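You operate a simulated robot arm through the tools that you are given. There is no shell and no other tool. Be economical: measure what you need, move in short steps, check, and stop when the job is done.

The job below is to be done with a simulated two-armed robot. You get a single attempt, and the scene is never put back.

JOB
Stack the purple lens marked "R75" from the top of the side bench on top of the purple lens labelled "R120". Open the parts drawer, take the grey sample box on the top of the side bench and put it away in the inside of the parts drawer, then shut the drawer. Take the orange sample box labelled "SALT 57" from the top of the side bench and put it on the silver disc. Put one of the blue filters from the top of the big table on the low shelf of the side bench. Fetch the spray can and stand it on the island beside the stock tray. Put the box that says "dowels" from the top of the big table on the top of the small table and the box that says "62" on the end of the big table. Pull the upper drawer of the cleaning bench open. Any order will do. Set down upright: spray can.

It is judged by the outcome, as a careful person would: the job done as asked, and still so three seconds after it is handed in. It fails if anything else is knocked over, pushed out of place, dropped, spilled or broken.

ROBOT AND FRAMES
Two 7-joint arms with two-finger parallel grippers on one trunk, on a base that drives. Base frame: it is fixed to the floor where the robot stands at the start and does not move with it; the origin is under the middle of the robot, x ahead of it, y to its left, z up; the surface under the hand at the start is at about z = 0.85. Readings come in m, degrees, newtons and seconds.
The left shoulder is at the start at [0.062, 0.197, 1.154], the right one opposite. With the tool pointing down near the work surface each hand reaches from about 0.28 to 0.7 m from the robot's upright axis, wherever it stands, measured 20 degrees to its own side. Places, roughly: blue filter [-1, -4, 0.75]; blue sample box, teal box, teal sample box [-1.25, -4, 0.75]; disc [0.75, -0.25, 0.75]; end of the big table (22x32 cm) [-1.96, -3.56, 0.8]; grey sample box [0.5, 0.25, 0.75]; inside of the parts drawer [-5.7, -0.1, 0.7]; island beside the stock tray (15x20 cm) [-1.3, 0.04, 0.84]; low shelf of the side bench [0.9, 0, 0.3]; orange sample box [1.25, -0.25, 0.75]; parts drawer [-5.7, -0.1, 0.7]; purple lens [0.5, 0, 0.75]; spray can [-1.5, -4, 1]; top of the small table [-3.7, -3.3, 0.9]; upper drawer of the cleaning bench [2.6, -1.3, 0.7]. Payload 1.57 kg a hand.
Tool frame (each hand has its own): the origin (TCP) lies between the finger pads and is the grasp point; the fingertips stand 0.03 m ahead of it; z points along the fingers, y is the line along which they close. Largest opening 0.11 m; finger width 0.024, thickness 0.012; the body of the gripper, 0.048 by 0.112 m, starts 0.078 m behind the TCP.
Orientation is that of the tool frame in the base frame, as a unit quaternion [w, x, y, z]. With the fingers straight down and closing along the base's y, the tool's x points along the base's -x, its y along +y and its z along -z.

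CONTROLS
- The arms move only by the tool nudge_tool. It takes "left_steps", "right_steps" or both (then of equal length, played together; a hand with none holds still); each is one flat list of numbers, 7 for each row, row after row: the shift along the base's x, y, z in units of 400 mm (1.0 is 400 mm), then the turn, a rotation vector about the base's x, y, z in units of 45 degrees (1.0 is 45 degrees), then the finger opening in m, from 0 to 0.11. In form: [x, y, z, ax, ay, az, claw, x, y, z, ax, ay, az, claw, ...]. A call has 1 to 20 rows; each row is the pose to reach, as a shift and turn from the pose commanded when the call began. A call with a number of a shift or a turn outside -1 to 1 is refused whole. Rows are played at 5 a second. More than 0.05 m and 8.6 degrees between two rows, or a gripper value outside its range, and nothing of the call is played. Where a pose cannot be reached the arm comes as near as it can. A force on the tool above 40 N (or 10 N above the force at the start of the call, whichever is more), or a blocked arm, ends the call early, and 0.2 s more pass. Each finger travels about 0.072 m/s and halts on what it meets, pressing with about 23 N; the grip force reading is that of the motor and also rises with nothing between the fingers. The clock runs only during rows and for 0.2 s after the last one: add rows that repeat a pose to give the fingers time. The reply holds the time, the measured pose of the TCP, the force on the tool along the base axes, the opening and the grip force, in the units named above and with some noise, with the torque about the TCP (base axes, N m) and any sound that the robot's microphone picked up, and new pictures: "views" is both (left out), scene, wrist or none (wrist: the cameras of the hands that moved).
- Cameras (640 x 400 px; columns grow to the right, rows downward): "scene" is now at [0.1026, -0.0111, 1.729]; the picture's right is [0.08, -1.00, 0.00], its down [-0.88, -0.07, -0.47] and it looks along [0.47, 0.04, -0.88] (base axes); focal length 256 px, centre (320, 200). "left" rides on the left gripper at [0.07, -0.016, -0.141] in its tool frame; the picture's right is [0.23, 0.97, 0.00], its down [-0.85, 0.20, -0.48] and it looks along [-0.47, 0.11, 0.88] (tool axes); focal length 222 px, centre (320, 200). "right" rides on the right gripper at [0.07, 0.016, -0.141] in its tool frame; the picture's right is [-0.23, 0.97, 0.00], its down [-0.85, -0.20, -0.48] and it looks along [-0.47, -0.11, 0.88] (tool axes); focal length 222 px, centre (320, 200). There is no depth. A picture from a camera that has moved, and an enlarged one, comes with that camera's place and axes in the base frame and with its lens. The place of the scene camera against the robot may be out by one fixed shift of up to 0.018 m in any direction.
- raise_lower(by): slides the trunk up (or, below 0, down) by that many m; the arms and the scene camera ride with it, the base frame stays. It gives what a move gives, with no picture.
- drive_base(legs): drives the robot by 1 to 6 legs, each [ahead, left, turn to the left] in m, m and degrees, along the robot's own axes; the way and the turn of a leg run together, so that a leg with both is an arc; at most 1.5 m and 180 degrees a leg. The arms and the cameras ride along, it lands a little off, and it stops where it bumps. It gives what a move gives, and a new picture of the scene camera.
- turn_head(pan, tilt): turns the head with the scene camera to pan (to the left, within 86 degrees either way) and tilt (down, from -29 to 69), counted from straight ahead of the robot. It gives what a move gives, and a new picture of the scene camera.
- close_up(camera, box): a new picture of the part [left, top, right, bottom] of that camera's present view, enlarged. It takes no simulated time.
- close_job(): hands the job in; it is judged then, once.

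Go step by step. Nothing tells you exact positions but the pictures and the camera data: compare them with the known pose of the tool, close in by small moves and look again before you grip or let go. The budget is 493 turns and 360 pictures, counting those below and the enlarged ones. Unless the task says otherwise, let go and move clear before handing in.

The tools are called by a JSON object that holds its "api" and its "payload". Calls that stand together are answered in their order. nudge_tool: Moves the arms, as the interface text tells. Its arguments: {"type":"object","properties":{"left_steps":{"type":"array","items":{"type":"number"}},"right_steps":{"type":"array","items":{"type":"number"}},"views":{"type":"string","enum":["both","scene","wrist","none"]}},"required":[]} The other tools are called the same way: raise_lower (by) slides the trunk up or down; drive_base (legs) drives the base; turn_head (pan, tilt) turns the head that bears the scene camera; close_up (camera, box) takes an enlarged picture of a part of a camera's view; close_job () hands the job in.

At the start:

```text
t: 0.0
left_eef_pos: [0.4555, 0.2227, 1.1918]
left_ee_rot: [-0.001, 0.001, 1.0, 0.0]
left_ft_force: [-0.5, -0.7, -0.5]
left_moment: [0.0, 0.01, 0.05]
left_grip_width: 0.1099
left_grasp_force: 0.1
right_eef_pos: [0.4096, -0.1895, 1.1371]
right_ee_rot: [-0.001, 0.001, 1.0, 0.0]
right_ft_force: [-0.2, -0.5, 0.1]
right_moment: [0.0, -0.01, -0.02]
right_grip_width: 0.1099
right_grasp_force: 0.1
trunk travel left (down, up): [-0.75, 0.24]
robot x, y, heading: [0.0001, 0.0014, -0.0]
head pan, tilt: [4.8, 61.9]
```

scene: 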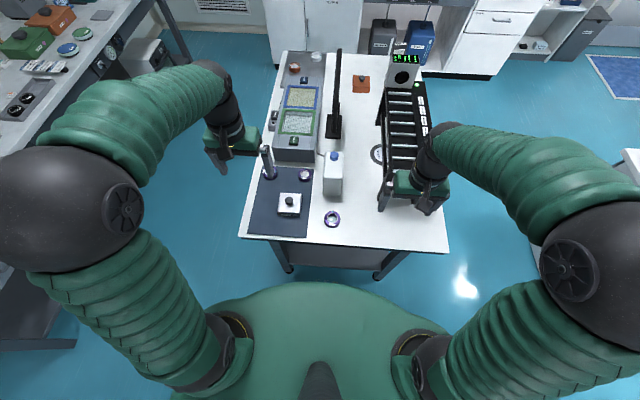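
right: 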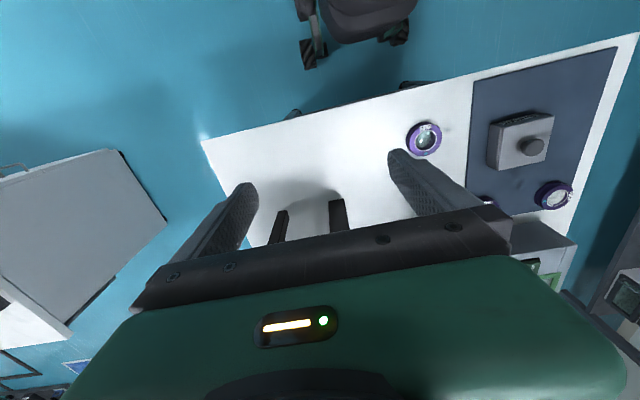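
left: 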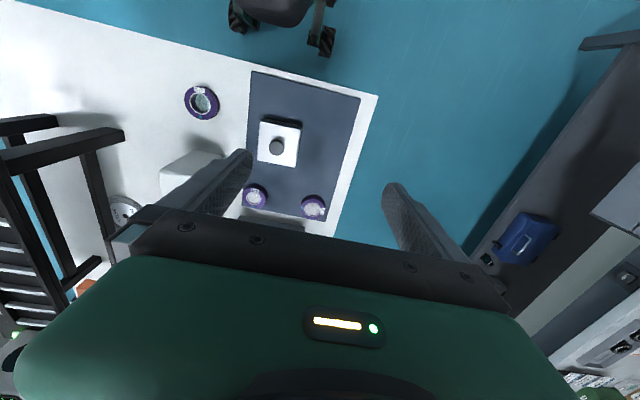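

I see the side bench ahead with a mat, a grey box, purple lenses, an orange box further away. I'll enlarge the view to read labels first.

{"api": "close_up", "payload": {"camera": "scene", "box": [230, 40, 460, 240]}}

{"api": "close_up", "payload": {"camera": "left", "box": [160, 60, 380, 230]}}

{"api": "close_up", "payload": {"camera": "right", "box": [380, 90, 600, 230]}}

```text
2.00 times, centred on (345, 140) of scene
camera zoom: at [0.1026, -0.0111, 1.729], right [0.08, -1.0, 0.0], down [-0.88, -0.07, -0.47], along [0.47, 0.04, -0.88], focal length 513 px, centre (270, 320)
```

zoom: 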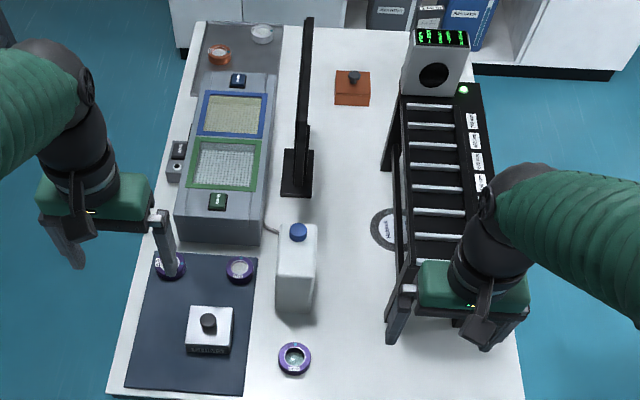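

```text
2.35 times, centred on (270, 145) of left
camera zoom: at [0.3858, 0.2073, 1.3335], right [-0.23, 0.97, 0.0], down [0.86, 0.2, 0.48], along [0.47, 0.11, -0.88], focal length 523 px, centre (438, 329)
```

zoom: 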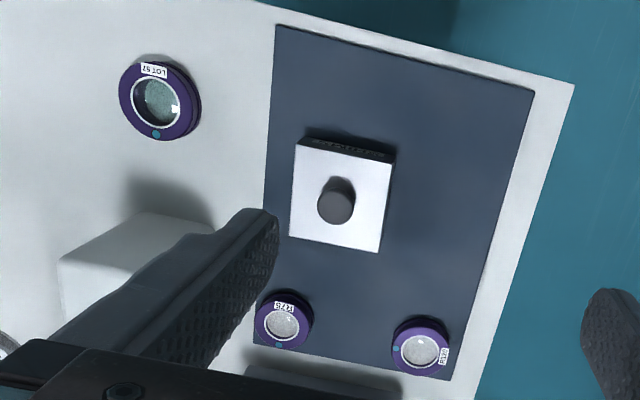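

```text
2.86 times, centred on (490, 160) of right
camera zoom: at [0.3392, -0.1721, 1.2792], right [0.23, 0.97, 0.0], down [0.86, -0.2, 0.48], along [0.47, -0.11, -0.88], focal length 635 px, centre (-166, 314)
```

zoom: 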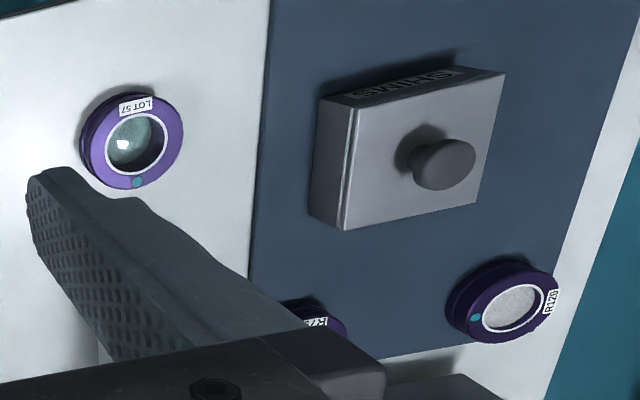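

The lenses: R120 at about [0.659, 0.25], R75 at about [0.661, 0.114], tops at about z 0.875. The grey "SHIMS" box is between them. I'll look around the room for the driving paths.

{"api": "turn_head", "payload": {"pan": 0, "tilt": 25}}

{"api": "turn_head", "payload": {"pan": -80, "tilt": 25}}

{"api": "turn_head", "payload": {"pan": 80, "tilt": 25}}

```text
t: 1.0
left_eef_pos: [0.4554, 0.2244, 1.1931]
left_ee_rot: [0.0, -0.001, 1.0, 0.001]
left_ft_force: [0.0, -0.2, -0.7]
left_moment: [0.0, 0.01, -0.02]
left_grip_width: 0.11
left_grasp_force: 0.0
right_eef_pos: [0.4072, -0.1882, 1.1385]
right_ee_rot: [-0.001, 0.001, 1.0, 0.0]
right_ft_force: [0.1, 0.0, -0.2]
right_moment: [0.02, -0.03, -0.01]
right_grip_width: 0.1099
right_grasp_force: 0.3
trunk travel left (down, up): [-0.75, 0.24]
robot x, y, heading: [0.0009, -0.0012, 0.1]
head pan, tilt: [0.0, 25.0]
camera scene: at [0.1304, -0.0165, 1.781], right [0.0, -1.0, 0.0], down [-0.42, 0.0, -0.91], along [0.91, 0.0, -0.42], focal length 256 px, centre (320, 200)
```

scene: 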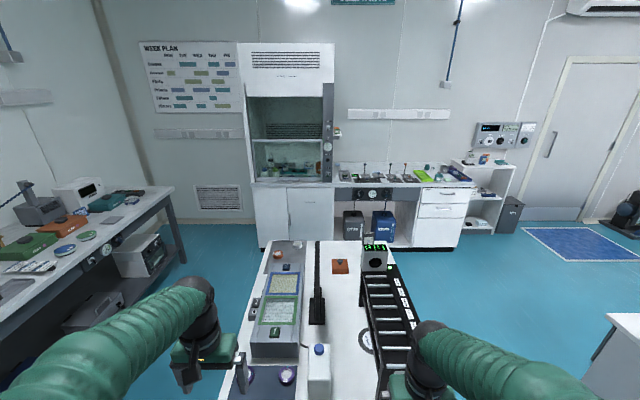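

```text
t: 2.6
left_eef_pos: [0.4555, 0.224, 1.1922]
left_ee_rot: [0.0, 0.0, 1.0, 0.0]
left_ft_force: [-0.3, -0.8, 0.7]
left_moment: [0.0, 0.0, -0.03]
left_grip_width: 0.1101
left_grasp_force: 0.1
right_eef_pos: [0.408, -0.1895, 1.137]
right_ee_rot: [0.0, 0.001, 1.0, -0.001]
right_ft_force: [-0.5, -0.4, 0.1]
right_moment: [-0.02, -0.01, 0.06]
right_grip_width: 0.11
right_grasp_force: 0.1
trunk travel left (down, up): [-0.75, 0.24]
robot x, y, heading: [-0.0018, 0.0001, 0.0]
head pan, tilt: [-80.0, 25.0]
camera scene: at [0.0545, -0.1073, 1.7813], right [-0.98, -0.17, 0.0], down [-0.08, 0.42, -0.91], along [0.16, -0.89, -0.42], focal length 256 px, centre (320, 200)
```

scene: 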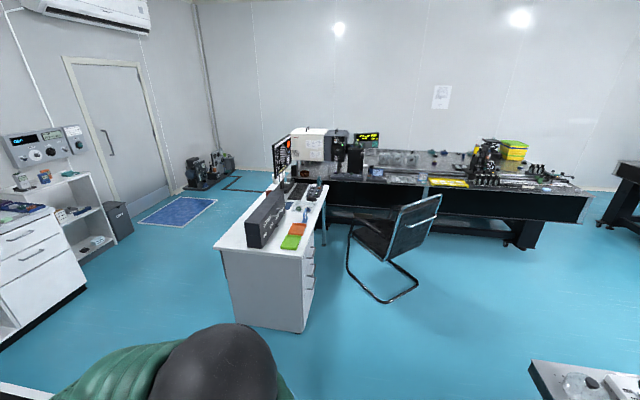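

```text
t: 5.0
left_eef_pos: [0.455, 0.2239, 1.192]
left_ee_rot: [0.0, -0.001, 1.0, 0.0]
left_ft_force: [0.1, 0.8, -0.3]
left_moment: [0.0, 0.0, 0.01]
left_grip_width: 0.1098
left_grasp_force: 0.1
right_eef_pos: [0.4082, -0.1886, 1.1372]
right_ee_rot: [0.0, 0.0, 1.0, -0.001]
right_ft_force: [-0.5, 0.4, 0.6]
right_moment: [-0.01, -0.01, 0.04]
right_grip_width: 0.1102
right_grasp_force: 0.0
trunk travel left (down, up): [-0.75, 0.24]
robot x, y, heading: [-0.0019, 0.0022, 0.2]
head pan, tilt: [80.0, 25.0]
camera scene: at [0.0545, 0.0743, 1.7812], right [0.98, -0.17, 0.0], down [-0.08, -0.42, -0.91], along [0.16, 0.89, -0.42], focal length 256 px, centre (320, 200)
```

scene: 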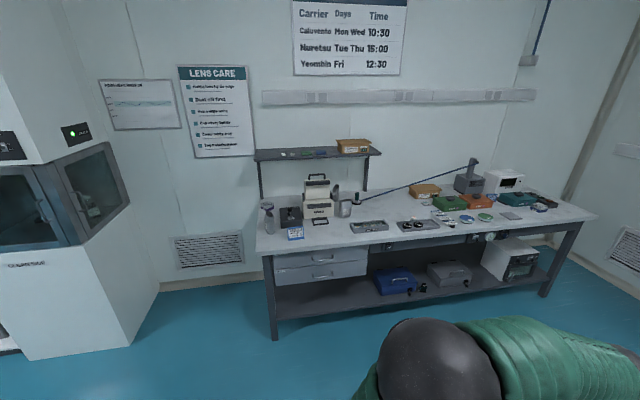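

The side bench, big optical table (to the right), island (behind-right) and shelves are visible. I start with R75, bringing the left hand above it.

{"api": "turn_head", "payload": {"pan": 0, "tilt": 55}}

{"api": "nudge_tool", "payload": {"left_steps": [0.064, -0.034, -0.06, 0, 0, 0, 0.09, 0.129, -0.069, -0.12, 0, 0, 0, 0.085, 0.193, -0.103, -0.18, 0, 0, 0, 0.085, 0.257, -0.137, -0.24, 0, 0, 0, 0.085, 0.322, -0.172, -0.3, 0, 0, 0, 0.085, 0.386, -0.206, -0.36, 0, 0, 0, 0.085, 0.45, -0.24, -0.42, 0, 0, 0, 0.085, 0.515, -0.275, -0.48, 0, 0, 0, 0.085, 0.515, -0.275, -0.48, 0, 0, 0, 0.085]}}

```text
t: 6.5
left_eef_pos: [0.4552, 0.2248, 1.1916]
left_ee_rot: [0.0, 0.0, 1.0, 0.0]
left_ft_force: [0.8, 0.2, 0.1]
left_moment: [0.0, 0.02, -0.02]
left_grip_width: 0.11
left_grasp_force: 0.1
right_eef_pos: [0.4081, -0.1893, 1.1379]
right_ee_rot: [0.0, 0.0, 1.0, -0.001]
right_ft_force: [-0.8, -0.7, 0.0]
right_moment: [0.01, -0.02, -0.03]
right_grip_width: 0.1099
right_grasp_force: 0.0
trunk travel left (down, up): [-0.75, 0.24]
robot x, y, heading: [-0.0018, 0.0009, 0.1]
head pan, tilt: [0.0, 55.0]
camera scene: at [0.1105, -0.0165, 1.7372], right [0.0, -1.0, 0.0], down [-0.82, 0.0, -0.57], along [0.57, 0.0, -0.82], focal length 256 px, centre (320, 200)
```

scene: 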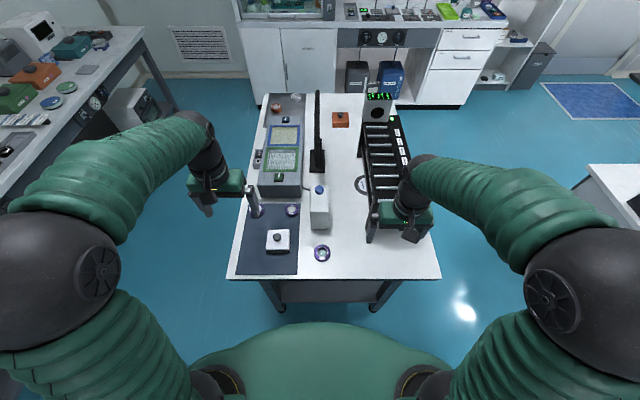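

```text
t: 8.6
left_eef_pos: [0.6601, 0.1131, 1.0027]
left_ee_rot: [0.0, 0.001, 1.0, 0.0]
left_ft_force: [-0.3, 0.6, -0.1]
left_moment: [0.02, -0.03, -0.01]
left_grip_width: 0.0851
left_grasp_force: 0.2
right_eef_pos: [0.4065, -0.1898, 1.1368]
right_ee_rot: [0.0, 0.0, 1.0, 0.001]
right_ft_force: [0.0, -0.1, -0.7]
right_moment: [-0.01, -0.03, 0.02]
right_grip_width: 0.1101
right_grasp_force: 0.0
trunk travel left (down, up): [-0.75, 0.24]
robot x, y, heading: [-0.0004, -0.0016, 0.2]
head pan, tilt: [0.0, 55.0]
camera scene: at [0.1113, -0.0173, 1.7371], right [0.0, -1.0, 0.0], down [-0.82, 0.0, -0.57], along [0.57, 0.0, -0.82], focal length 256 px, centre (320, 200)
camera left: at [0.5907, 0.0964, 1.1441], right [-0.23, 0.97, 0.0], down [0.85, 0.2, 0.48], along [0.47, 0.11, -0.88], focal length 222 px, centre (320, 200)
```

scene: 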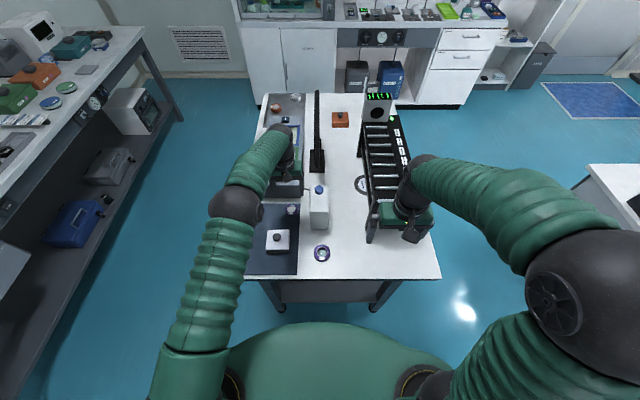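
left: 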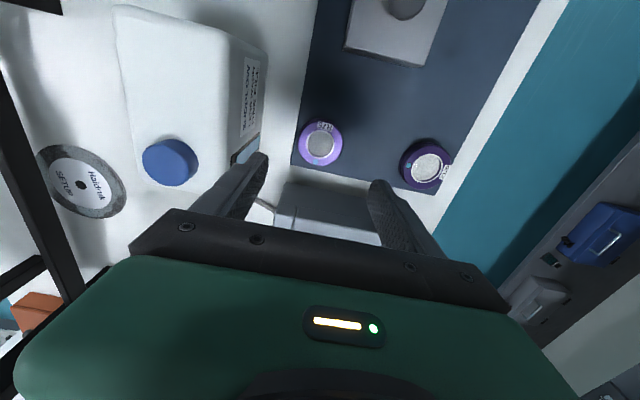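

R75 measured at [0.658, 0.112], right under the hand. I descend to it, then look.

{"api": "nudge_tool", "payload": {"left_steps": [-0.005, -0.002, -0.1, 0, 0, 0, 0.085, -0.005, -0.002, -0.19, 0, 0, 0, 0.085, -0.005, -0.002, -0.25, 0, 0, 0, 0.085, -0.005, -0.002, -0.28, 0, 0, 0, 0.085, -0.005, -0.002, -0.29, 0, 0, 0, 0.085], "views": "wrist"}}

```text
t: 9.8
left_eef_pos: [0.6623, 0.1128, 0.8862]
left_ee_rot: [0.003, 0.0, 1.0, 0.0]
left_ft_force: [3.4, 0.6, 6.7]
left_moment: [0.3, -0.05, -0.15]
left_grip_width: 0.0854
left_grasp_force: 0.3
right_eef_pos: [0.4074, -0.1902, 1.1377]
right_ee_rot: [0.001, 0.0, 1.0, 0.0]
right_ft_force: [0.7, 0.1, 0.2]
right_moment: [0.0, 0.0, -0.01]
right_grip_width: 0.1101
right_grasp_force: 0.0
trunk travel left (down, up): [-0.75, 0.24]
robot x, y, heading: [0.0006, -0.0024, -0.0]
head pan, tilt: [0.0, 55.0]
camera left: at [0.5898, 0.0957, 1.0272], right [-0.23, 0.97, 0.0], down [0.85, 0.2, 0.48], along [0.47, 0.11, -0.88], focal length 222 px, centre (320, 200)
```

left: 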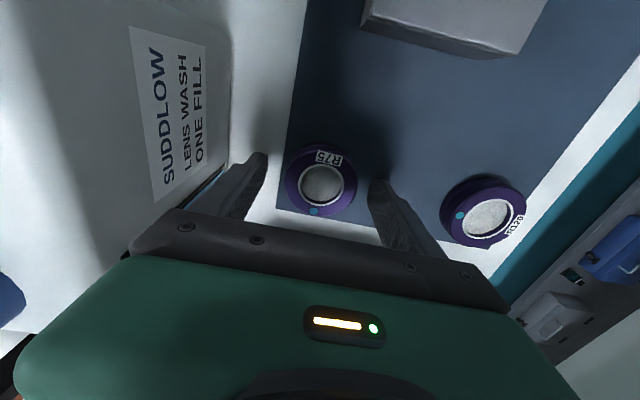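

The fingers straddle the lens with slight contact below. I'll lift 3 mm and close.

{"api": "nudge_tool", "payload": {"left_steps": [0, 0, 0.01, 0, 0, 0, 0.085, 0, 0, 0.01, 0, 0, 0, 0.07, 0, 0, 0.01, 0, 0, 0, 0.05, 0, 0, 0.01, 0, 0, 0, 0.04, 0, 0, 0.01, 0, 0, 0, 0.04], "views": "wrist"}}

```text
t: 10.9
left_eef_pos: [0.6612, 0.1125, 0.8865]
left_ee_rot: [0.0, 0.0, 1.0, 0.0]
left_ft_force: [0.3, -0.2, 0.5]
left_moment: [0.07, -0.03, -0.01]
left_grip_width: 0.0535
left_grasp_force: 23.2
right_eef_pos: [0.4077, -0.1896, 1.138]
right_ee_rot: [0.0, 0.0, 1.0, 0.0]
right_ft_force: [-0.8, 0.1, 0.2]
right_moment: [-0.02, 0.03, 0.05]
right_grip_width: 0.1104
right_grasp_force: 0.1
trunk travel left (down, up): [-0.75, 0.24]
robot x, y, heading: [-0.0003, -0.0001, -0.1]
head pan, tilt: [0.0, 55.0]
camera left: at [0.5901, 0.0957, 1.029], right [-0.23, 0.97, 0.0], down [0.86, 0.2, 0.48], along [0.47, 0.11, -0.88], focal length 222 px, centre (320, 200)
```

left: 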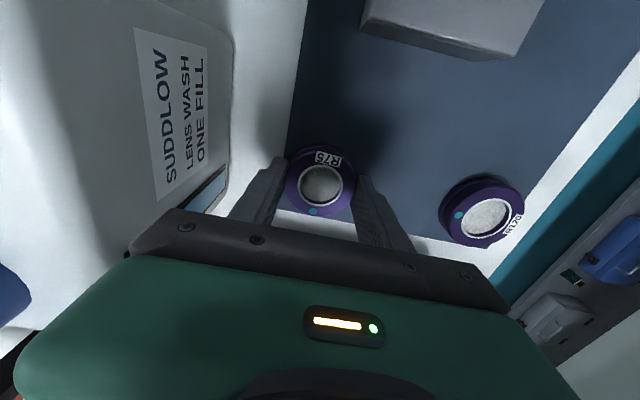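

Gripped (53.5 mm). R120 is at about [0.654, 0.249]. Lift, move over it and look.

{"api": "nudge_tool", "payload": {"left_steps": [0, 0, 0.08, 0, 0, 0, 0.04, -0.005, 0.05, 0.15, 0, 0, 0, 0.04, -0.01, 0.15, 0.15, 0, 0, 0, 0.04, -0.015, 0.25, 0.15, 0, 0, 0, 0.04, -0.0175, 0.342, 0.15, 0, 0, 0, 0.04, -0.0175, 0.342, 0.15, 0, 0, 0, 0.04], "views": "both"}}

{"api": "close_up", "payload": {"camera": "left", "box": [220, 100, 420, 240]}}

```text
t: 12.3
left_eef_pos: [0.6537, 0.2507, 0.9476]
left_ee_rot: [0.0, 0.0, 1.0, 0.0]
left_ft_force: [-0.4, 0.6, -0.2]
left_moment: [0.03, 0.0, -0.02]
left_grip_width: 0.0538
left_grasp_force: 23.3
right_eef_pos: [0.4087, -0.1889, 1.1384]
right_ee_rot: [0.0, 0.0, 1.0, 0.0]
right_ft_force: [-0.1, -0.2, -0.3]
right_moment: [0.01, 0.01, -0.03]
right_grip_width: 0.1098
right_grasp_force: 0.1
trunk travel left (down, up): [-0.75, 0.24]
robot x, y, heading: [0.0014, -0.0016, 0.3]
head pan, tilt: [0.0, 55.0]
camera scene: at [0.1122, -0.0162, 1.737], right [0.0, -1.0, 0.0], down [-0.82, 0.0, -0.57], along [0.57, 0.0, -0.82], focal length 256 px, centre (320, 200)
camera left: at [0.5822, 0.2332, 1.0895], right [-0.23, 0.97, 0.0], down [0.86, 0.2, 0.48], along [0.47, 0.11, -0.88], focal length 222 px, centre (320, 200)
```

scene: 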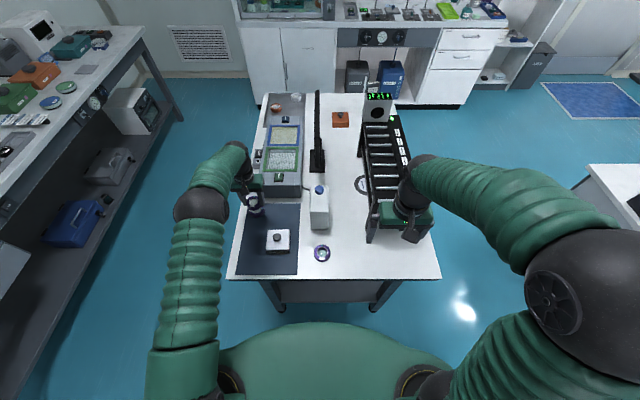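
left: 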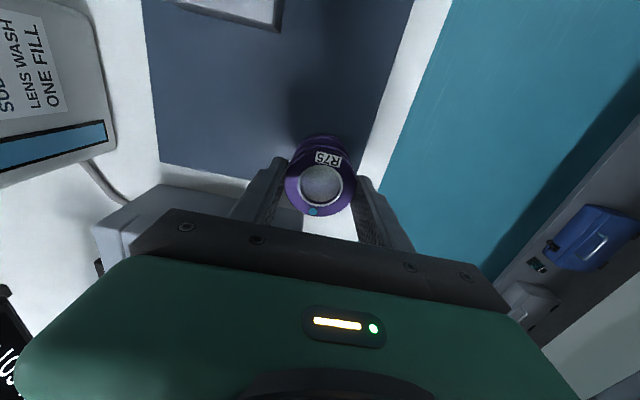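

```text
2.86 times, centred on (320, 170) of left
camera zoom: at [0.5822, 0.2332, 1.0895], right [-0.23, 0.97, 0.0], down [0.86, 0.2, 0.48], along [0.47, 0.11, -0.88], focal length 635 px, centre (320, 286)
```

zoom: 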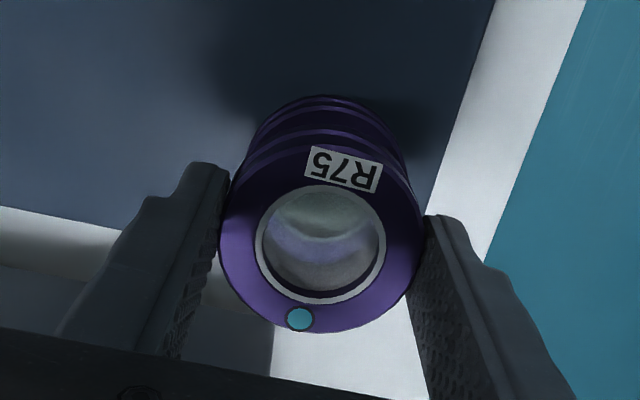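

Lower lens shows about 2 mm further in +y. I shift and descend partway, checking force.

{"api": "nudge_tool", "payload": {"left_steps": [-0.002, 0.005, -0.03, 0, 0, 0, 0.04, -0.002, 0.005, -0.06, 0, 0, 0, 0.04, -0.002, 0.005, -0.075, 0, 0, 0, 0.04, -0.002, 0.005, -0.085, 0, 0, 0, 0.04], "views": "none"}}

{"api": "close_up", "payload": {"camera": "left", "box": [220, 100, 420, 240]}}

```text
t: 13.3
left_eef_pos: [0.652, 0.2514, 0.9131]
left_ee_rot: [0.0, 0.0, 1.0, 0.0]
left_ft_force: [-0.3, 0.3, -1.3]
left_moment: [0.0, -0.02, 0.03]
left_grip_width: 0.0535
left_grasp_force: 22.6
right_eef_pos: [0.4079, -0.1881, 1.1367]
right_ee_rot: [0.0, 0.0, 1.0, -0.001]
right_ft_force: [-0.1, 0.7, -0.4]
right_moment: [0.0, 0.01, -0.02]
right_grip_width: 0.11
right_grasp_force: 0.0
trunk travel left (down, up): [-0.75, 0.24]
robot x, y, heading: [-0.0008, 0.0001, 0.1]
head pan, tilt: [0.0, 55.0]
```

```text
2.86 times, centred on (320, 170) of left
camera zoom: at [0.5813, 0.2352, 1.055], right [-0.23, 0.97, 0.0], down [0.85, 0.2, 0.48], along [0.47, 0.11, -0.88], focal length 635 px, centre (320, 286)
```

zoom: 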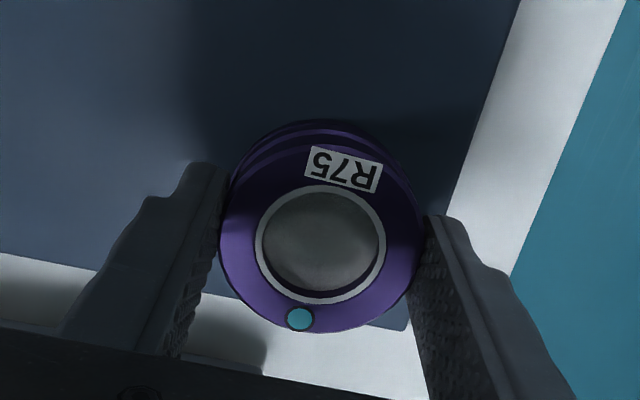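

Well aligned. I descend in millimetre steps until contact.

{"api": "nudge_tool", "payload": {"left_steps": [0, 0, -0.005, 0, 0, 0, 0.04, 0, 0, -0.01, 0, 0, 0, 0.04, 0, 0, -0.0125, 0, 0, 0, 0.04], "views": "none"}}

```text
t: 14.2
left_eef_pos: [0.651, 0.2516, 0.9087]
left_ee_rot: [0.0, 0.001, 1.0, 0.0]
left_ft_force: [-0.1, 0.2, -0.8]
left_moment: [0.0, 0.0, 0.0]
left_grip_width: 0.0537
left_grasp_force: 23.2
right_eef_pos: [0.4075, -0.1882, 1.1383]
right_ee_rot: [0.0, 0.0, 1.0, -0.001]
right_ft_force: [-0.5, 0.6, -0.2]
right_moment: [0.02, 0.0, 0.0]
right_grip_width: 0.1102
right_grasp_force: 0.0
trunk travel left (down, up): [-0.75, 0.24]
robot x, y, heading: [0.0025, 0.0003, -0.3]
head pan, tilt: [0.0, 55.0]
```

{"api": "nudge_tool", "payload": {"left_steps": [0, 0, -0.005, 0, 0, 0, 0.04, 0, 0, -0.01, 0, 0, 0, 0.04], "views": "none"}}

```text
t: 14.8
left_eef_pos: [0.6517, 0.2526, 0.9069]
left_ee_rot: [0.002, -0.001, 1.0, 0.0]
left_ft_force: [1.1, 0.3, 10.8]
left_moment: [-0.05, 0.01, 0.0]
left_grip_width: 0.0535
left_grasp_force: 22.6
right_eef_pos: [0.4063, -0.1902, 1.1383]
right_ee_rot: [0.001, 0.0, 1.0, 0.0]
right_ft_force: [0.2, -0.7, 0.0]
right_moment: [-0.02, 0.03, -0.01]
right_grip_width: 0.11
right_grasp_force: 0.0
trunk travel left (down, up): [-0.75, 0.24]
robot x, y, heading: [0.0016, -0.0003, 0.1]
head pan, tilt: [0.0, 55.0]
```

Contact at 10 N. Release and rise straight up.

{"api": "nudge_tool", "payload": {"left_steps": [0, 0, 0.003, 0, 0, 0, 0.054, 0, 0, 0.003, 0, 0, 0, 0.062, 0, 0, 0.003, 0, 0, 0, 0.075, 0, 0, 0.05, 0, 0, 0, 0.075, 0, 0, 0.12, 0, 0, 0, 0.075, 0, 0, 0.2, 0, 0, 0, 0.075], "views": "wrist"}}

{"api": "close_up", "payload": {"camera": "left", "box": [220, 60, 420, 200]}}

```text
t: 16.1
left_eef_pos: [0.65, 0.2511, 0.9851]
left_ee_rot: [-0.001, 0.0, 1.0, 0.0]
left_ft_force: [0.4, 0.8, 0.5]
left_moment: [-0.02, -0.04, -0.05]
left_grip_width: 0.0751
left_grasp_force: 0.1
right_eef_pos: [0.4069, -0.1892, 1.1368]
right_ee_rot: [0.001, 0.0, 1.0, -0.001]
right_ft_force: [-0.5, 0.1, -0.1]
right_moment: [0.01, -0.06, 0.0]
right_grip_width: 0.1101
right_grasp_force: 0.2
trunk travel left (down, up): [-0.75, 0.24]
robot x, y, heading: [0.0015, -0.0019, 0.1]
head pan, tilt: [0.0, 55.0]
camera left: at [0.5791, 0.2339, 1.126], right [-0.23, 0.97, 0.0], down [0.86, 0.2, 0.48], along [0.47, 0.11, -0.88], focal length 222 px, centre (320, 200)
```

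left: 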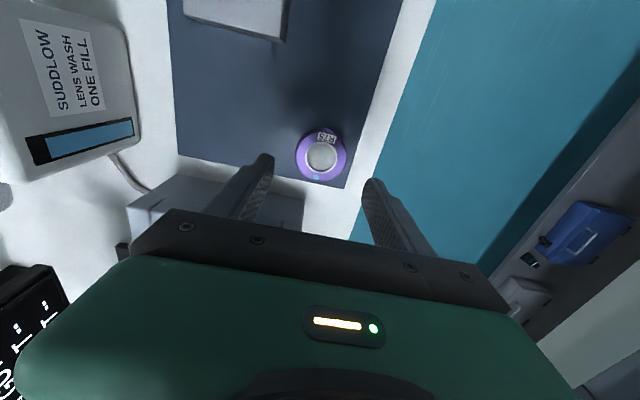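

```text
2.86 times, centred on (320, 130) of left
camera zoom: at [0.5791, 0.2339, 1.126], right [-0.23, 0.97, 0.0], down [0.86, 0.2, 0.48], along [0.47, 0.11, -0.88], focal length 635 px, centre (320, 400)
```

zoom: 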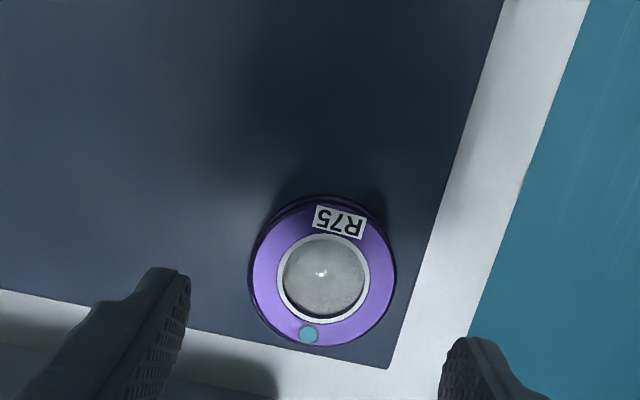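

The stack is good. Now the orange box: it lies at about [1.22, -0.12], so I plan to reach it from the far end of the bench, driving round the left side. First retract the hand and look for the bench and robot base extents.

{"api": "nudge_tool", "payload": {"left_steps": [0, 0, 0.1, 0, 0, 0, 0.075, -0.02, 0, 0.22, 0, 0, 0, 0.075, -0.08, 0, 0.32, 0, 0, 0, 0.075, -0.18, 0, 0.4, 0, 0, 0, 0.075, -0.28, 0, 0.45, 0, 0, 0, 0.075, -0.38, -0.02, 0.5, 0, 0, 0, 0.075, -0.48, -0.04, 0.55, 0, 0, 0, 0.075, -0.5, -0.04, 0.55, 0, 0, 0, 0.075], "views": "none"}}

{"api": "turn_head", "payload": {"pan": 0, "tilt": 69}}

{"api": "turn_head", "payload": {"pan": 35, "tilt": 30}}

```text
refused: row 4 steps farther than a row can; nothing moved
```

```text
t: 16.9
left_eef_pos: [0.6495, 0.2501, 0.9834]
left_ee_rot: [0.0, 0.0, 1.0, 0.0]
left_ft_force: [0.0, 0.8, -0.7]
left_moment: [0.01, 0.03, 0.0]
left_grip_width: 0.075
left_grasp_force: 0.0
right_eef_pos: [0.4069, -0.1881, 1.1376]
right_ee_rot: [0.0, 0.0, 1.0, -0.001]
right_ft_force: [0.3, 0.2, 0.6]
right_moment: [0.02, -0.02, 0.02]
right_grip_width: 0.1102
right_grasp_force: 0.0
trunk travel left (down, up): [-0.75, 0.24]
robot x, y, heading: [0.0039, 0.0006, 0.1]
head pan, tilt: [0.0, 68.8]
camera scene: at [0.0956, -0.0163, 1.7217], right [0.0, -1.0, 0.0], down [-0.93, 0.0, -0.36], along [0.36, 0.0, -0.93], focal length 256 px, centre (320, 200)
```

scene: 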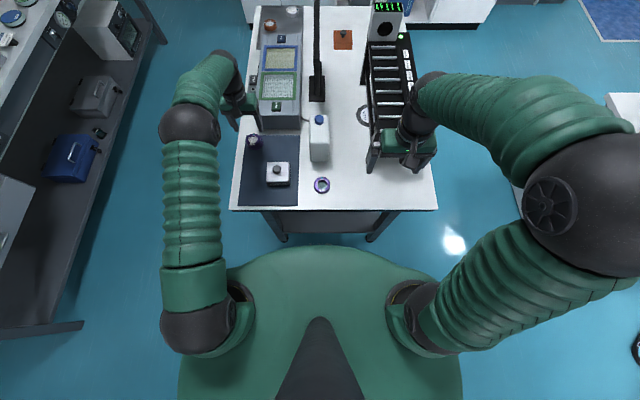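

```text
t: 18.0
left_eef_pos: [0.6498, 0.2506, 0.9841]
left_ee_rot: [-0.001, 0.0, 1.0, 0.001]
left_ft_force: [0.3, -0.6, 0.4]
left_moment: [0.0, 0.0, 0.0]
left_grip_width: 0.0749
left_grasp_force: 0.1
right_eef_pos: [0.4091, -0.1899, 1.1374]
right_ee_rot: [0.0, 0.0, 1.0, -0.001]
right_ft_force: [0.2, 0.2, -0.4]
right_moment: [0.01, -0.01, 0.0]
right_grip_width: 0.1102
right_grasp_force: 0.0
trunk travel left (down, up): [-0.75, 0.24]
robot x, y, heading: [-0.0015, -0.0022, -0.1]
head pan, tilt: [35.0, 30.0]
camera scene: at [0.1138, 0.0356, 1.773], right [0.57, -0.82, 0.0], down [-0.41, -0.29, -0.86], along [0.71, 0.5, -0.5], focal length 256 px, centre (320, 200)
```

scene: 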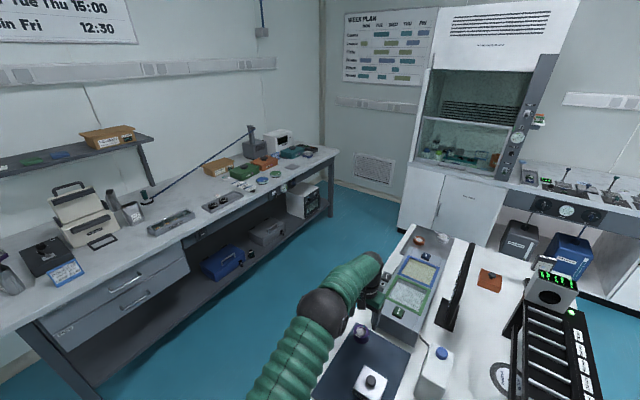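

Corridor on the left runs y 0.33 to 1.42. I retract the left hand with shorter rows, raise the trunk and drive round.

{"api": "nudge_tool", "payload": {"left_steps": [0, 0, 0.1, 0, 0, 0, 0.075, -0.02, 0, 0.22, 0, 0, 0, 0.075, -0.08, 0, 0.32, 0, 0, 0, 0.075, -0.16, 0, 0.4, 0, 0, 0, 0.075, -0.26, 0, 0.45, 0, 0, 0, 0.075, -0.36, -0.02, 0.5, 0, 0, 0, 0.075, -0.46, -0.04, 0.52, 0, 0, 0, 0.075, -0.56, -0.04, 0.52, 0, 0, 0, 0.075], "views": "none"}}

{"api": "raise_lower", "payload": {"by": 0.1}}

{"api": "drive_base", "payload": {"legs": [[0, 0.85, 0]]}}

```text
t: 19.8
left_eef_pos: [0.4269, 0.2349, 1.1946]
left_ee_rot: [0.001, -0.001, 1.0, 0.0]
left_ft_force: [0.5, -0.6, -0.1]
left_moment: [0.01, 0.01, 0.03]
left_grip_width: 0.0751
left_grasp_force: 0.2
right_eef_pos: [0.4051, -0.1895, 1.1388]
right_ee_rot: [0.001, -0.001, 1.0, -0.001]
right_ft_force: [-0.3, 1.1, 0.1]
right_moment: [0.0, -0.01, -0.01]
right_grip_width: 0.1098
right_grasp_force: 0.0
trunk travel left (down, up): [-0.75, 0.24]
robot x, y, heading: [0.0, 0.0017, -0.0]
head pan, tilt: [35.0, 30.0]
```

```text
t: 21.1
left_eef_pos: [0.4286, 0.2357, 1.2942]
left_ee_rot: [0.0, 0.0, 1.0, 0.0]
left_ft_force: [0.1, -0.3, -0.3]
left_moment: [0.0, 0.03, 0.01]
left_grip_width: 0.0748
left_grasp_force: 0.1
right_eef_pos: [0.4064, -0.1893, 1.2376]
right_ee_rot: [0.0, 0.0, 1.0, -0.001]
right_ft_force: [0.0, 0.5, 0.7]
right_moment: [0.02, 0.03, -0.01]
right_grip_width: 0.1101
right_grasp_force: 0.0
trunk travel left (down, up): [-0.85, 0.14]
robot x, y, heading: [-0.0025, -0.0042, 0.1]
head pan, tilt: [35.0, 30.0]
```

```text
t: 25.6
left_eef_pos: [0.4281, 1.0779, 1.2942]
left_ee_rot: [0.0, -0.001, 1.0, 0.001]
left_ft_force: [-0.5, -0.2, -0.3]
left_moment: [0.0, 0.03, -0.06]
left_grip_width: 0.0749
left_grasp_force: 0.0
right_eef_pos: [0.4078, 0.6518, 1.2377]
right_ee_rot: [0.001, -0.003, 1.0, 0.0]
right_ft_force: [-0.3, 0.2, 0.0]
right_moment: [0.01, 0.0, -0.04]
right_grip_width: 0.11
right_grasp_force: 0.1
trunk travel left (down, up): [-0.85, 0.14]
robot x, y, heading: [-0.0025, 0.8432, 0.6]
head pan, tilt: [35.0, 30.0]
camera scene: at [0.1112, 0.8748, 1.8733], right [0.58, -0.82, 0.0], down [-0.41, -0.29, -0.87], along [0.71, 0.5, -0.5], focal length 256 px, centre (320, 200)
```

scene: 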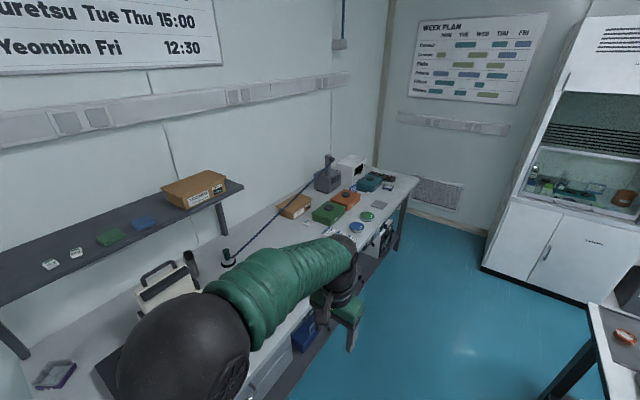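

I'll turn to face -x here and then reverse along the corridor to the far end.

{"api": "drive_base", "payload": {"legs": [[0, -0.03, 0], [0, 0, 180]]}}

{"api": "drive_base", "payload": {"legs": [[-1.2, 0, 0], [-0.85, 0, 0]]}}

```text
t: 33.7
left_eef_pos: [-0.4346, 0.5859, 1.2939]
left_ee_rot: [0.0, 1.0, -0.01, 0.001]
left_ft_force: [-0.1, -0.1, -0.1]
left_moment: [-0.03, -0.02, -0.01]
left_grip_width: 0.0747
left_grasp_force: 0.1
right_eef_pos: [-0.4041, 1.0106, 1.2374]
right_ee_rot: [0.0, 1.0, -0.011, 0.0]
right_ft_force: [-0.3, -0.8, -0.6]
right_moment: [0.01, -0.02, 0.01]
right_grip_width: 0.1103
right_grasp_force: 0.0
trunk travel left (down, up): [-0.85, 0.14]
robot x, y, heading: [-0.0017, 0.8154, 178.7]
head pan, tilt: [35.0, 30.0]
camera scene: at [-0.1044, 0.7465, 1.8732], right [-0.56, 0.83, 0.0], down [0.42, 0.28, -0.87], along [-0.72, -0.48, -0.5], focal length 256 px, centre (320, 200)
```

scene: 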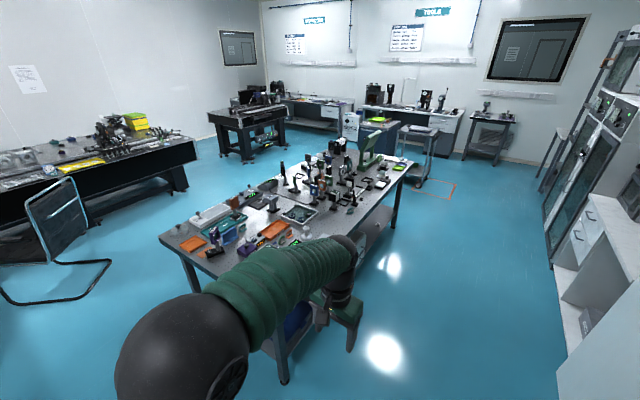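

```text
t: 43.7
left_eef_pos: [1.5786, 0.5556, 1.2948]
left_ee_rot: [-0.001, 1.0, -0.004, 0.0]
left_ft_force: [-0.1, -0.4, -0.6]
left_moment: [0.0, 0.0, -0.02]
left_grip_width: 0.0749
left_grasp_force: 0.1
right_eef_pos: [1.6031, 0.9794, 1.2375]
right_ee_rot: [0.0, 1.0, -0.004, 0.0]
right_ft_force: [0.3, 0.3, 0.1]
right_moment: [-0.02, -0.01, 0.0]
right_grip_width: 0.1103
right_grasp_force: 0.0
trunk travel left (down, up): [-0.85, 0.14]
robot x, y, heading: [2.0109, 0.7864, 179.6]
head pan, tilt: [35.0, 30.0]
camera scene: at [1.9042, 0.72, 1.873], right [-0.57, 0.82, 0.0], down [0.41, 0.28, -0.86], along [-0.71, -0.49, -0.5], focal length 256 px, centre (320, 200)
```

scene: 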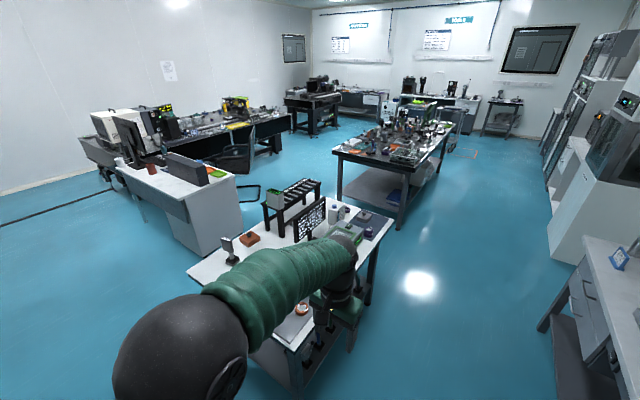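

Now strafe to face the bench end and look at the orange box.

{"api": "drive_base", "payload": {"legs": [[0, 0.9, 0]]}}

{"api": "turn_head", "payload": {"pan": 0, "tilt": 60}}

```text
t: 48.4
left_eef_pos: [1.5646, -0.3227, 1.2949]
left_ee_rot: [0.002, 1.0, -0.01, -0.001]
left_ft_force: [0.1, 0.2, 0.1]
left_moment: [-0.03, 0.0, 0.01]
left_grip_width: 0.0753
left_grasp_force: 0.0
right_eef_pos: [1.5954, 0.1007, 1.2378]
right_ee_rot: [0.001, 1.0, -0.011, 0.0]
right_ft_force: [0.7, -0.2, -0.9]
right_moment: [-0.01, 0.0, 0.0]
right_grip_width: 0.1099
right_grasp_force: 0.0
trunk travel left (down, up): [-0.85, 0.14]
robot x, y, heading: [1.9949, -0.1011, 179.0]
head pan, tilt: [35.0, 30.0]
camera scene: at [1.8933, -0.1616, 1.8733], right [-0.56, 0.83, 0.0], down [0.42, 0.28, -0.87], along [-0.72, -0.48, -0.5], focal length 256 px, centre (320, 200)
```

scene: 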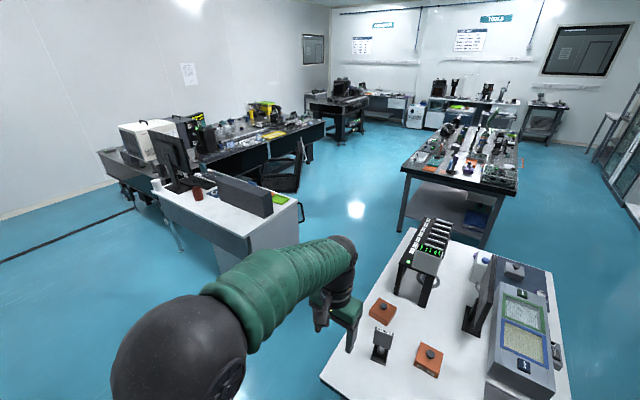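

```text
t: 49.4
left_eef_pos: [1.5672, -0.3242, 1.2955]
left_ee_rot: [0.001, 1.0, -0.01, -0.002]
left_ft_force: [-1.0, 0.1, 0.1]
left_moment: [-0.02, -0.02, 0.02]
left_grip_width: 0.0753
left_grasp_force: 0.2
right_eef_pos: [1.5959, 0.1001, 1.2381]
right_ee_rot: [0.0, 1.0, -0.012, 0.0]
right_ft_force: [-0.2, 0.8, 0.1]
right_moment: [-0.03, -0.02, -0.02]
right_grip_width: 0.1097
right_grasp_force: 0.1
trunk travel left (down, up): [-0.85, 0.14]
robot x, y, heading: [1.9981, -0.0993, 178.9]
head pan, tilt: [0.0, 60.0]
camera scene: at [1.902, -0.1124, 1.8312], right [0.02, 1.0, 0.0], down [0.87, -0.02, -0.5], along [-0.5, 0.01, -0.87], focal length 256 px, centre (320, 200)
```

scene: 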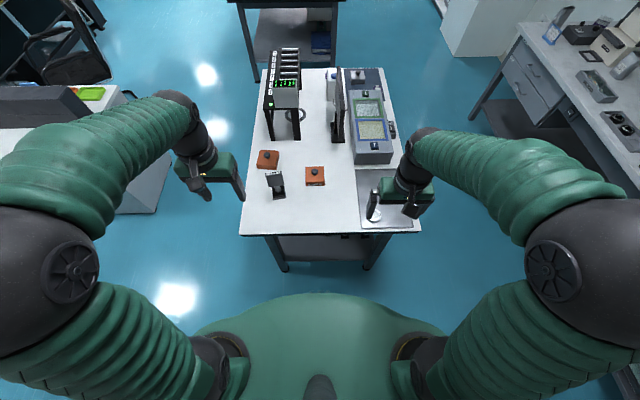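

There are two orange boxes here; I zoom in for labels.

{"api": "close_up", "payload": {"camera": "scene", "box": [240, 130, 360, 210]}}

{"api": "close_up", "payload": {"camera": "left", "box": [0, 0, 640, 400]}}

{"api": "close_up", "payload": {"camera": "right", "box": [0, 0, 640, 400]}}

```text
5.00 times, centred on (300, 170) of scene
camera zoom: at [1.902, -0.1124, 1.8312], right [0.02, 1.0, 0.0], down [0.87, -0.02, -0.5], along [-0.5, 0.01, -0.87], focal length 1282 px, centre (420, 350)
```

zoom: 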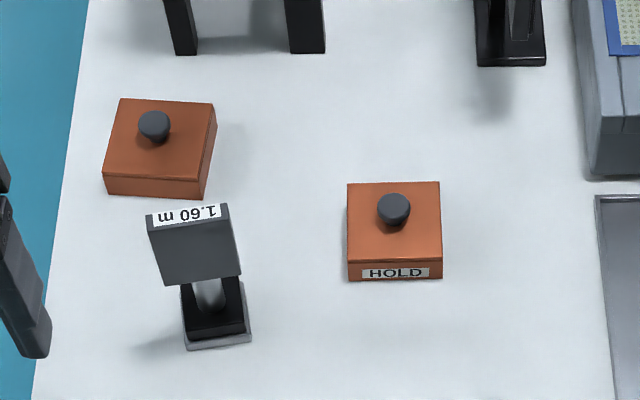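

```text
1.00 times, centred on (320, 200) of left (not enlarged: the box is as wide or as high as the picture)
camera zoom: at [1.6363, -0.3103, 1.4371], right [0.21, -0.98, 0.0], down [-0.86, -0.18, 0.48], along [-0.47, -0.1, -0.88], focal length 222 px, centre (320, 200)
```

zoom: 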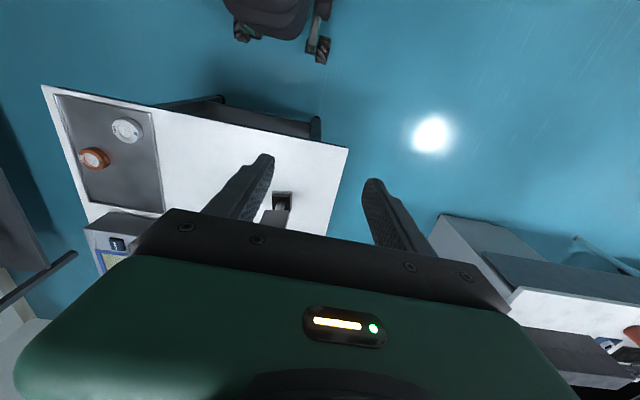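

```text
1.00 times, centred on (320, 200) of right (not enlarged: the box is as wide or as high as the picture)
camera zoom: at [1.6665, 0.0822, 1.3802], right [-0.25, -0.97, 0.0], down [-0.85, 0.22, 0.48], along [-0.47, 0.12, -0.88], focal length 222 px, centre (320, 200)
```

zoom: 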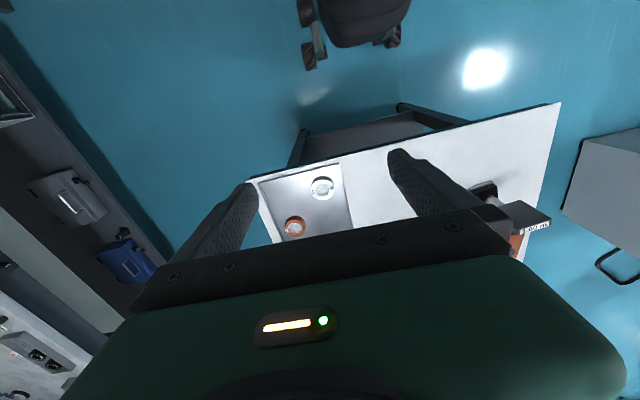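

"HOLD" is the nearer box; the target must be the other orange one at about [1.13, -0.345], close to the bench's right edge. I'll approach it from that side.

{"api": "drive_base", "payload": {"legs": [[0, 0.83, 0], [0, 0, -89]]}}

{"api": "turn_head", "payload": {"pan": 30, "tilt": 45}}

```text
t: 57.7
left_eef_pos: [1.748, -0.5068, 1.2957]
left_ee_rot: [0.0, -0.704, 0.71, 0.0]
left_ft_force: [-0.3, 0.0, -0.4]
left_moment: [-0.02, -0.01, 0.03]
left_grip_width: 0.0749
left_grasp_force: 0.0
right_eef_pos: [2.1724, -0.5335, 1.2383]
right_ee_rot: [0.001, -0.703, 0.711, 0.0]
right_ft_force: [1.0, 0.8, 0.5]
right_moment: [0.01, 0.03, 0.03]
right_grip_width: 0.11
right_grasp_force: 0.0
trunk travel left (down, up): [-0.85, 0.14]
robot x, y, heading: [1.9811, -0.9319, 89.4]
head pan, tilt: [0.0, 60.0]
camera scene: at [1.9853, -0.852, 1.8311], right [1.0, -0.01, 0.0], down [-0.01, -0.87, -0.5], along [0.0, 0.5, -0.87], focal length 256 px, centre (320, 200)
```

scene: 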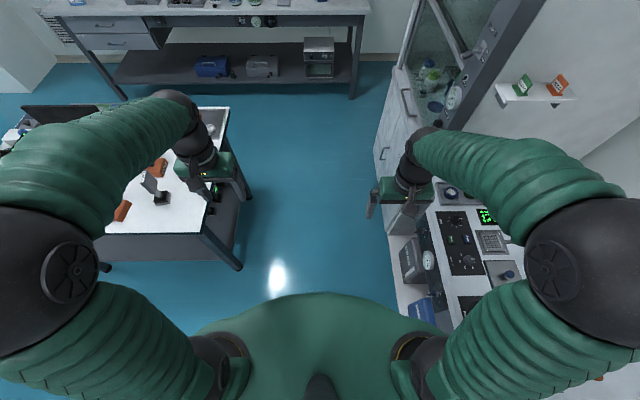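

```text
t: 58.6
left_eef_pos: [1.7478, -0.5088, 1.2952]
left_ee_rot: [0.001, -0.704, 0.71, 0.001]
left_ft_force: [-0.3, -0.1, 0.0]
left_moment: [0.01, 0.01, -0.01]
left_grip_width: 0.0749
left_grasp_force: 0.1
right_eef_pos: [2.1719, -0.534, 1.2399]
right_ee_rot: [0.001, -0.704, 0.71, 0.001]
right_ft_force: [-0.5, -0.3, 0.1]
right_moment: [0.0, -0.02, 0.01]
right_grip_width: 0.1099
right_grasp_force: 0.0
trunk travel left (down, up): [-0.85, 0.14]
robot x, y, heading: [1.9799, -0.9359, 89.4]
head pan, tilt: [30.0, 45.0]
camera scene: at [1.9449, -0.8479, 1.8505], right [0.87, 0.49, 0.0], down [0.35, -0.62, -0.71], along [-0.35, 0.61, -0.71], focal length 256 px, centre (320, 200)
```

scene: 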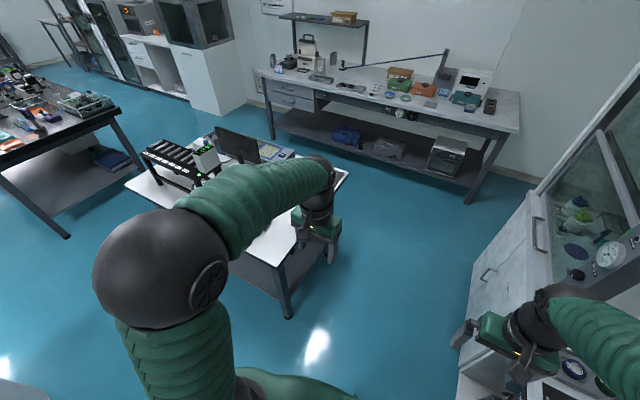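

Strafe left alongside the bench.

{"api": "drive_base", "payload": {"legs": [[0, 0.98, 0]]}}

{"api": "turn_head", "payload": {"pan": 0, "tilt": 60}}

```text
t: 63.8
left_eef_pos: [0.7606, -0.5043, 1.2962]
left_ee_rot: [0.0, -0.706, 0.708, 0.002]
left_ft_force: [-0.1, -0.1, 0.4]
left_moment: [-0.02, -0.01, 0.02]
left_grip_width: 0.0748
left_grasp_force: 0.1
right_eef_pos: [1.1857, -0.527, 1.2374]
right_ee_rot: [0.001, -0.705, 0.709, 0.001]
right_ft_force: [0.4, 1.1, 0.7]
right_moment: [-0.04, 0.03, -0.03]
right_grip_width: 0.11
right_grasp_force: 0.1
trunk travel left (down, up): [-0.85, 0.14]
robot x, y, heading: [0.9894, -0.9268, 89.7]
head pan, tilt: [30.0, 45.0]
camera scene: at [0.9612, -0.8419, 1.8507], right [0.87, 0.5, 0.0], down [0.35, -0.61, -0.71], along [-0.35, 0.61, -0.71], focal length 256 px, centre (320, 200)
```

scene: 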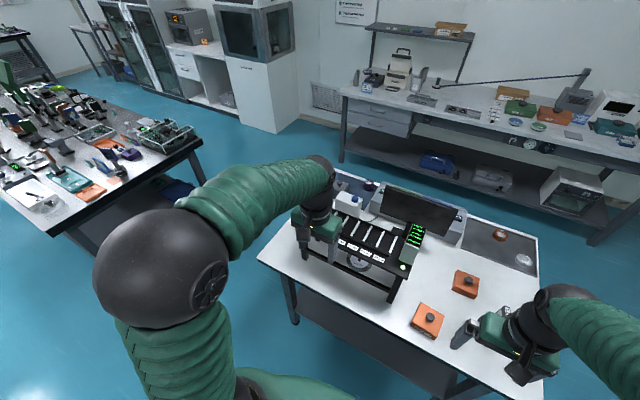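

```text
t: 64.7
left_eef_pos: [0.7584, -0.5039, 1.2976]
left_ee_rot: [0.002, -0.706, 0.708, 0.001]
left_ft_force: [-0.3, 0.2, 0.0]
left_moment: [0.03, 0.03, 0.01]
left_grip_width: 0.075
left_grasp_force: 0.1
right_eef_pos: [1.1835, -0.5289, 1.2392]
right_ee_rot: [0.001, -0.705, 0.71, 0.001]
right_ft_force: [0.8, 0.6, 0.2]
right_moment: [0.02, 0.0, 0.0]
right_grip_width: 0.1101
right_grasp_force: 0.0
trunk travel left (down, up): [-0.85, 0.14]
robot x, y, heading: [0.9882, -0.9299, 89.6]
head pan, tilt: [0.0, 60.0]
camera scene: at [0.9987, -0.846, 1.8311], right [1.0, 0.0, 0.0], down [0.0, -0.87, -0.5], along [0.0, 0.5, -0.87], focal length 256 px, centre (320, 200)
```

scene: 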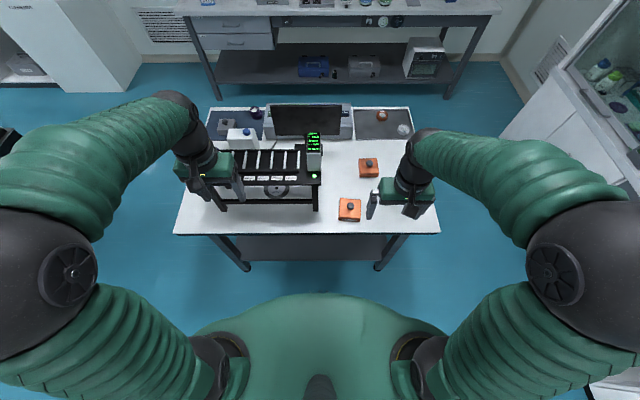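

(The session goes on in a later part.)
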